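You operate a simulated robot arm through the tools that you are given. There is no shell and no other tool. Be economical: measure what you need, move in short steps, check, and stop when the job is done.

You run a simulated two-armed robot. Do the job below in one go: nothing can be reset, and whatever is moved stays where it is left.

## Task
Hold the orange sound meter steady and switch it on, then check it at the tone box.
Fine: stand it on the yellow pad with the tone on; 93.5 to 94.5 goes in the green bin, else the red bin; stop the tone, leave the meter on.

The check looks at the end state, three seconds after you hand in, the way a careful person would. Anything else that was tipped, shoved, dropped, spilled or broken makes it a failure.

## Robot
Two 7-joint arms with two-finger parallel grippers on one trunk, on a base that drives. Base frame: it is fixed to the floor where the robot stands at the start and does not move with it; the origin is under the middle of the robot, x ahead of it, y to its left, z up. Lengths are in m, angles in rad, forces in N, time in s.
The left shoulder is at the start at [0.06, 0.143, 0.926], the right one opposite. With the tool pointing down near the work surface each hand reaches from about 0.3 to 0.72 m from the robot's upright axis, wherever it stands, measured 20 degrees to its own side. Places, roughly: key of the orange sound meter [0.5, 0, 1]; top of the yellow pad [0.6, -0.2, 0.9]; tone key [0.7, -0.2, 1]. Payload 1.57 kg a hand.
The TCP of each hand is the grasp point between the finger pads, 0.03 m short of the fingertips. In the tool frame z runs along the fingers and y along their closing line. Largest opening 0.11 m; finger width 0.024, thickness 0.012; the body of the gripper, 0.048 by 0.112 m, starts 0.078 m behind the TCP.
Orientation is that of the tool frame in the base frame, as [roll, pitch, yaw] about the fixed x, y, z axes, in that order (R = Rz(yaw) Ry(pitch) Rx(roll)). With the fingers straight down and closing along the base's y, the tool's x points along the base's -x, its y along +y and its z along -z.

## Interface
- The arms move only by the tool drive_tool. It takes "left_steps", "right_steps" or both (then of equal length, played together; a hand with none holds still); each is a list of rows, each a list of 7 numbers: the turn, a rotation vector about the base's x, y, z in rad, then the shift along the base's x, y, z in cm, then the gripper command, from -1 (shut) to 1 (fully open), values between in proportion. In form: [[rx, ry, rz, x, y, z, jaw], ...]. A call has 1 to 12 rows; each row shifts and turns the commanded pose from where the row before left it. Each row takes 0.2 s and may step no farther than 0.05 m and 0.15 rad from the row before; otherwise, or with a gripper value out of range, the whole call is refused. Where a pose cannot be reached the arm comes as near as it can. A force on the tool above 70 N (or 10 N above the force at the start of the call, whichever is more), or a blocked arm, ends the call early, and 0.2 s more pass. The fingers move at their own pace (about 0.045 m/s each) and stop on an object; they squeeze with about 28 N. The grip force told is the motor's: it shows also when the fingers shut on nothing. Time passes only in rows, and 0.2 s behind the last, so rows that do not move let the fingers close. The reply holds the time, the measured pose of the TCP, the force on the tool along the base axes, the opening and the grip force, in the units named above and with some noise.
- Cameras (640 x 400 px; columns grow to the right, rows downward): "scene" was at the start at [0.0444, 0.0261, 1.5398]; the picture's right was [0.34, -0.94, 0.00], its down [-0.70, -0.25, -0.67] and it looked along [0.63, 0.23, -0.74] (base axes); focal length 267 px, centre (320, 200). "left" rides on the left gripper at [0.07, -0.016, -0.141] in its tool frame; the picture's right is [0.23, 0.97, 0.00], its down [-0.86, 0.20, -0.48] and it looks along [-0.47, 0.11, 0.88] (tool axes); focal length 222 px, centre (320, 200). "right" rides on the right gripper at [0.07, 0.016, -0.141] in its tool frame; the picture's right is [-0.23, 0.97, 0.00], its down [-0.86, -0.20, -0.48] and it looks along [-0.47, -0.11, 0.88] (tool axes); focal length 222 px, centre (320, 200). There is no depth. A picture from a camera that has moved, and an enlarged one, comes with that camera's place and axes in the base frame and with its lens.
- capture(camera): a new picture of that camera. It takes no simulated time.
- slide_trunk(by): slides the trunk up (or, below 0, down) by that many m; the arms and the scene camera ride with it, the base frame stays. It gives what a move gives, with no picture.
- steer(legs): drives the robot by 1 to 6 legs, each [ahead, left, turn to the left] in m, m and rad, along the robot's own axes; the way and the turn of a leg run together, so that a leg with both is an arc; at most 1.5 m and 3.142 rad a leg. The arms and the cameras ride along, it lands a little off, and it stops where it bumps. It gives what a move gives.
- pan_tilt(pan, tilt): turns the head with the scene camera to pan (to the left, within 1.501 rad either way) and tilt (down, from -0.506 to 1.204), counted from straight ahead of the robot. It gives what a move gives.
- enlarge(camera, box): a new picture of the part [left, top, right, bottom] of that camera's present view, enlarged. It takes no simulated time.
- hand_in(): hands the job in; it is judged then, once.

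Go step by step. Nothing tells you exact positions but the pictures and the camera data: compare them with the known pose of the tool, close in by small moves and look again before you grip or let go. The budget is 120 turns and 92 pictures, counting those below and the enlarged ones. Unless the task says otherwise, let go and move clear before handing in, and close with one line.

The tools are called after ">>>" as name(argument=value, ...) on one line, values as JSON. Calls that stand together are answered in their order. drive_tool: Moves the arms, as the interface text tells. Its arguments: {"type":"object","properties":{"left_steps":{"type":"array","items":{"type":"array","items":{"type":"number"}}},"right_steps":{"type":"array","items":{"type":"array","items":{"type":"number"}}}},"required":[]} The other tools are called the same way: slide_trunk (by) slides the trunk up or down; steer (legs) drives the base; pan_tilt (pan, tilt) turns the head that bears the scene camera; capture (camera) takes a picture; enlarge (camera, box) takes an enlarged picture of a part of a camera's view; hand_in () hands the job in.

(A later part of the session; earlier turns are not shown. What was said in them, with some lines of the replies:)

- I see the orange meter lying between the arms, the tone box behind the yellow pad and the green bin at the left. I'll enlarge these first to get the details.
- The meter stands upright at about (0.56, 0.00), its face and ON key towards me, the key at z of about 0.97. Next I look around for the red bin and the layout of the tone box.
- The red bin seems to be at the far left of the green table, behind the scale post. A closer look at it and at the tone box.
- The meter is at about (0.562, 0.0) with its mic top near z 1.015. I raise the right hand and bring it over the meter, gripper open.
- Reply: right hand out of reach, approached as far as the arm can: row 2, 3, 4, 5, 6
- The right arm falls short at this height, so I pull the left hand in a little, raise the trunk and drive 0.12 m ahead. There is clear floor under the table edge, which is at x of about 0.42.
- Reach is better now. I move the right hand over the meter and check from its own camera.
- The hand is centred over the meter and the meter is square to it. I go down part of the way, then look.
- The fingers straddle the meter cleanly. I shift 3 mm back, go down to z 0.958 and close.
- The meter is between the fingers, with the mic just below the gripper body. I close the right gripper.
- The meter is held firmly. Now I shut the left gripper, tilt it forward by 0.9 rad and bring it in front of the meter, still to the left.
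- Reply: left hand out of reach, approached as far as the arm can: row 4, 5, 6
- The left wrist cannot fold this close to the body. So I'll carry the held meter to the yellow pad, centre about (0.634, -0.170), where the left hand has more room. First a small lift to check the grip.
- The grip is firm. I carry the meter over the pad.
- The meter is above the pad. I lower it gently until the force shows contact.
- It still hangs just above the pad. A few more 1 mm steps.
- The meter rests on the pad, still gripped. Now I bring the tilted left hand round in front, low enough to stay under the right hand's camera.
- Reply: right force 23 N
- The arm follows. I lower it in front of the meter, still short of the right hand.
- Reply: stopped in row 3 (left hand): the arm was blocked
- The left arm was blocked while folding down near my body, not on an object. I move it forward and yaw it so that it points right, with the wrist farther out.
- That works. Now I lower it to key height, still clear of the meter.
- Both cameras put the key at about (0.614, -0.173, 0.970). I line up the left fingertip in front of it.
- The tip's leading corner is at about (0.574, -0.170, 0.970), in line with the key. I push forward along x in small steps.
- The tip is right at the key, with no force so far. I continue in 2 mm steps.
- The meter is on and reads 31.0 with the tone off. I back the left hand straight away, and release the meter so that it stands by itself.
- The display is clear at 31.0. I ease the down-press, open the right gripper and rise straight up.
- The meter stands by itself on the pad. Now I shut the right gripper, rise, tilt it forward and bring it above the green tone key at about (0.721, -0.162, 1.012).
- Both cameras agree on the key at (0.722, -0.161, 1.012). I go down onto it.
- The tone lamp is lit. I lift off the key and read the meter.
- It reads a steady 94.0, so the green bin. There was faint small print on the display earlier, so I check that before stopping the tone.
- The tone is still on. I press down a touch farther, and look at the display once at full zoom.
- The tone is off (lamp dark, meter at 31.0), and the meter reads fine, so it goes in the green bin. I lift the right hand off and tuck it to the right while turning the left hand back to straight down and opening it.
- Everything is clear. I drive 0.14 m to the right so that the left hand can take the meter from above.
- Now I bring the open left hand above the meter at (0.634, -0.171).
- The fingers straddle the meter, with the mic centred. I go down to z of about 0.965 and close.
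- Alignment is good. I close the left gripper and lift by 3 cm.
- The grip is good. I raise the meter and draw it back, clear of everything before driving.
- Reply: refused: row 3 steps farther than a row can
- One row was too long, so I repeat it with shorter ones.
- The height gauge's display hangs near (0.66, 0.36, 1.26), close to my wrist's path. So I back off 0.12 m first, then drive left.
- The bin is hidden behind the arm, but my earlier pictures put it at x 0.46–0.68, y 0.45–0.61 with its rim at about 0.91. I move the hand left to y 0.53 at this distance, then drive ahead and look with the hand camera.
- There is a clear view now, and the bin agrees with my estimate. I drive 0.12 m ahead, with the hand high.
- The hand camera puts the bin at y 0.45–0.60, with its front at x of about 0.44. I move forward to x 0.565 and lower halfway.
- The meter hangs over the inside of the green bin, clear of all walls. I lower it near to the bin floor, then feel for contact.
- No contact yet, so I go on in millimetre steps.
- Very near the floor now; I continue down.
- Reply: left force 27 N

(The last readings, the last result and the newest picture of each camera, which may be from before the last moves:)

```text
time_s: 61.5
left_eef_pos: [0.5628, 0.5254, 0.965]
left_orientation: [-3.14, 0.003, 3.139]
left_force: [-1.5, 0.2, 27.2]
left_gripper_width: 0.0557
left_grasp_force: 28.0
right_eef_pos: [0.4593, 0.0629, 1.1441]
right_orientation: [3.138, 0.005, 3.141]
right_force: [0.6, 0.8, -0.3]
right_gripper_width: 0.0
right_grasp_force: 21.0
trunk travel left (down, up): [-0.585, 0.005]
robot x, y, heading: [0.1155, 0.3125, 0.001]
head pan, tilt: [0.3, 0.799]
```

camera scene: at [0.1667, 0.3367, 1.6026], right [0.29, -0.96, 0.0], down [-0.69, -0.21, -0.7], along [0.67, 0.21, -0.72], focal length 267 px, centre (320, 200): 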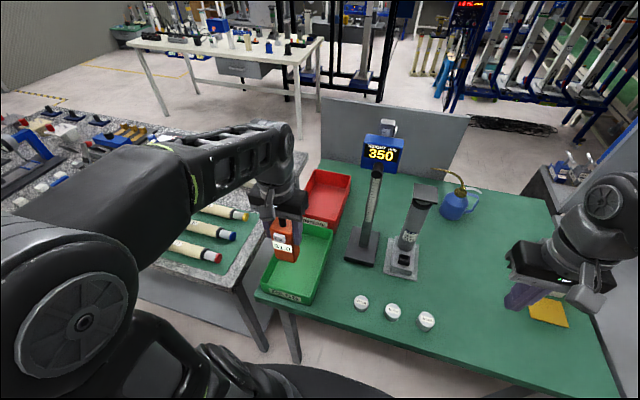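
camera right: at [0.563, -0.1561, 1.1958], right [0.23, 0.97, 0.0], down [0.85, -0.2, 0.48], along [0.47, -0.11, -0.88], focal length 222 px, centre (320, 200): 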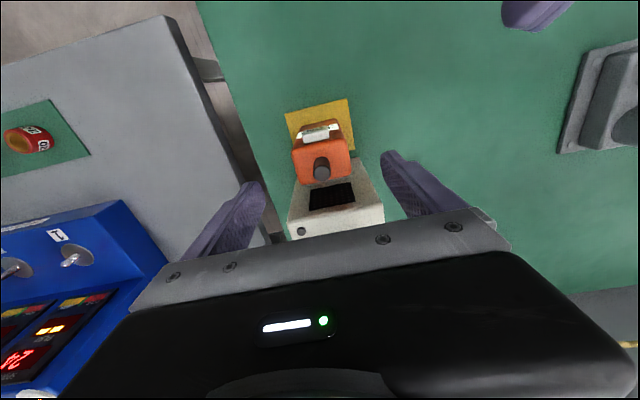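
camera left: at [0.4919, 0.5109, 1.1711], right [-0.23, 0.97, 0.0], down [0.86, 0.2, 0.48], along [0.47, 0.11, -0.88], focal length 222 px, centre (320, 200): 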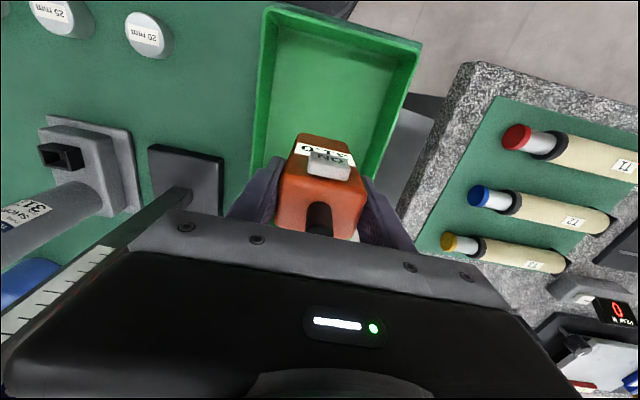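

The meter stands firmly on the bin floor. I ease the press, open and rise straight up.

>>> drive_tool(left_steps=[[0, 0, 0, 0, 0, 0.15, -1], [0, 0, 0, 0, 0, 0, 0.2], [0, 0, 0, 0, 0, 0, 0.6], [0, 0, 0, 0, 0, 0, 0.7], [0, 0, 0, 0, 0, 0, 0.7], [0, 0, 0, 0, 0, 2, 0.7], [0, 0, 0, 0, 0, 3, 0.7], [0, 0, 0, 0, 0, 4, 0.7], [0, 0, 0, 0, 0, 4, 0.7], [0, 0, 0, -3, 0, 1, 0.7], [0, 0, 0, 0, 0, 0, 0.7]])

>>> enlarge(camera="scene", box=[230, 170, 390, 310])

>>> capture(camera="left")

```text
time_s: 63.9
left_eef_pos: [0.5338, 0.5269, 1.1068]
left_orientation: [-3.139, -0.003, -3.141]
left_force: [0.6, -0.3, -0.6]
left_gripper_width: 0.0935
left_grasp_force: 0.1
right_eef_pos: [0.4614, 0.0643, 1.1443]
right_orientation: [3.14, 0.004, 3.138]
right_force: [0.1, -0.8, -0.4]
right_gripper_width: 0.0
right_grasp_force: 21.3
trunk travel left (down, up): [-0.585, 0.005]
robot x, y, heading: [0.117, 0.3102, -0.001]
head pan, tilt: [0.3, 0.799]
```

```text
2.86 times, centred on (310, 240) of scene
camera zoom: at [0.1657, 0.3364, 1.6027], right [0.29, -0.96, 0.0], down [-0.69, -0.21, -0.7], along [0.67, 0.21, -0.72], focal length 764 px, centre (349, 86)
```

zoom: 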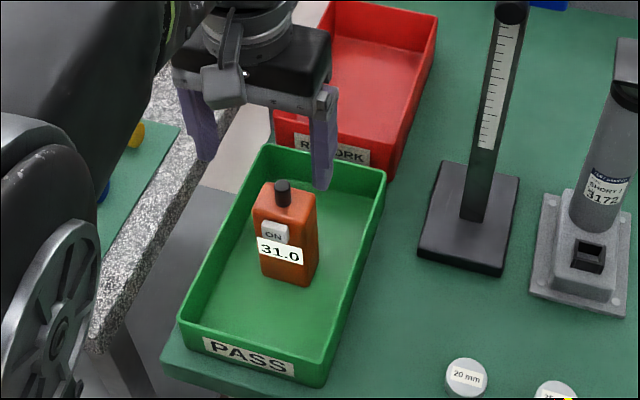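

```text
25 pictures are left
camera left: at [0.4648, 0.5102, 1.2482], right [-0.23, 0.97, 0.0], down [0.86, 0.2, 0.48], along [0.47, 0.11, -0.88], focal length 222 px, centre (320, 200)
```

left: 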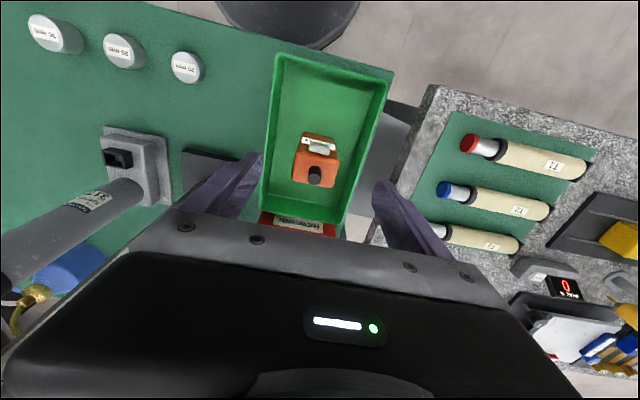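

The meter stands upright in the green bin, still on at 31.0, and the hand is clear. One last look at the tone lamp.

>>> capture(camera="scene")

>>> pan_tilt(pan=-0.5, tilt=0.7)

>>> capture(camera="scene")

```text
24 pictures are left
camera scene: at [0.1657, 0.3364, 1.6027], right [0.29, -0.96, 0.0], down [-0.69, -0.21, -0.7], along [0.67, 0.21, -0.72], focal length 267 px, centre (320, 200)
```

scene: 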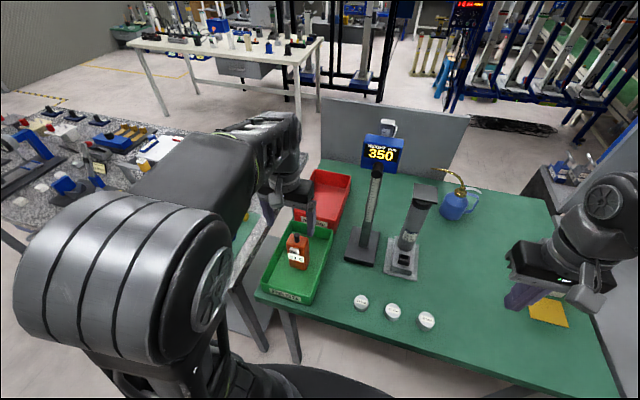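

```text
time_s: 65.0
left_eef_pos: [0.5354, 0.5264, 1.1061]
left_orientation: [-3.14, 0.001, 3.14]
left_force: [0.7, -0.6, -1.2]
left_gripper_width: 0.0934
left_grasp_force: 0.0
right_eef_pos: [0.4599, 0.0638, 1.1435]
right_orientation: [3.141, 0.005, 3.139]
right_force: [-0.2, 0.2, 0.0]
right_gripper_width: 0.0
right_grasp_force: 21.4
trunk travel left (down, up): [-0.585, 0.005]
robot x, y, heading: [0.1162, 0.3122, -0.002]
head pan, tilt: [-0.499, 0.7]
```

```text
23 pictures are left
camera scene: at [0.162, 0.2722, 1.6109], right [-0.48, -0.88, 0.0], down [-0.57, 0.31, -0.76], along [0.67, -0.37, -0.64], focal length 267 px, centre (320, 200)
```

scene: 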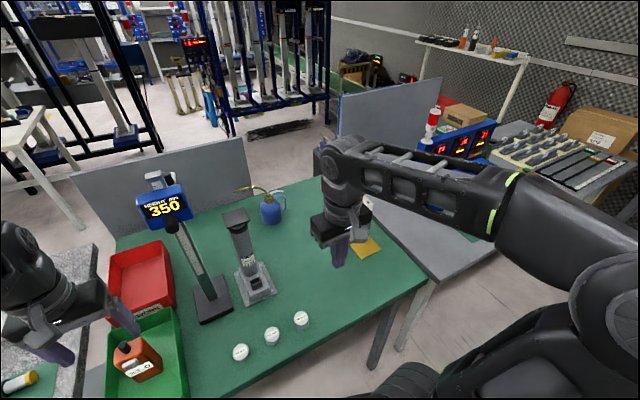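

The right hand hides the tone box, so I draw it back for a final view.

>>> drive_tool(right_steps=[[0, 0, 0, -3, -3, 0, -1], [0, 0, 0, -3, -3, 0, -1], [0, 0, 0, 0, -4, 0, -1], [0, 0, 0, 0, -4, 0, -1], [0, 0, 0, 0, 0, 0, -1]])

>>> enlarge(camera="scene", box=[290, 150, 450, 280])

```text
time_s: 66.2
left_eef_pos: [0.5348, 0.5268, 1.1061]
left_orientation: [-3.141, 0.001, 3.14]
left_force: [0.3, 0.1, 0.0]
left_gripper_width: 0.0933
left_grasp_force: 0.1
right_eef_pos: [0.4, -0.0762, 1.1444]
right_orientation: [3.138, 0.005, 3.14]
right_force: [-0.8, 0.7, -0.1]
right_gripper_width: 0.0004
right_grasp_force: 21.2
trunk travel left (down, up): [-0.585, 0.005]
robot x, y, heading: [0.1164, 0.3139, -0.003]
head pan, tilt: [-0.499, 0.7]
```

```text
3.08 times, centred on (370, 215) of scene
camera zoom: at [0.162, 0.2724, 1.611], right [-0.48, -0.88, 0.0], down [-0.57, 0.31, -0.76], along [0.67, -0.37, -0.64], focal length 822 px, centre (166, 154)
```

zoom: 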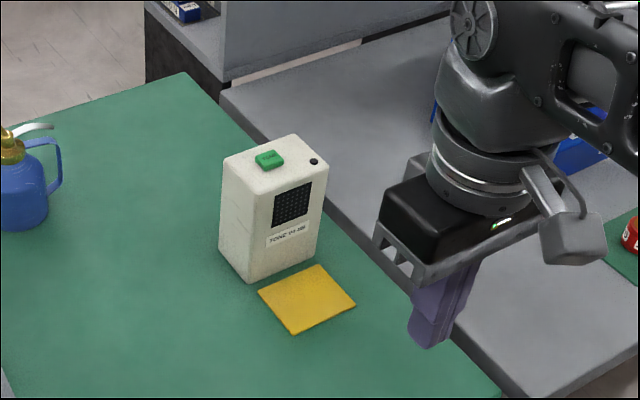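

The tone lamp is dark, the meter stands switched on in the green bin, and nothing else was disturbed. I hand the job in.

>>> hand_in()

```text
The job is handed in.
```

The sound meter is on and read a steady 94.0 on the yellow pad with the tone on, so it now stands in the green bin, and the tone is off.
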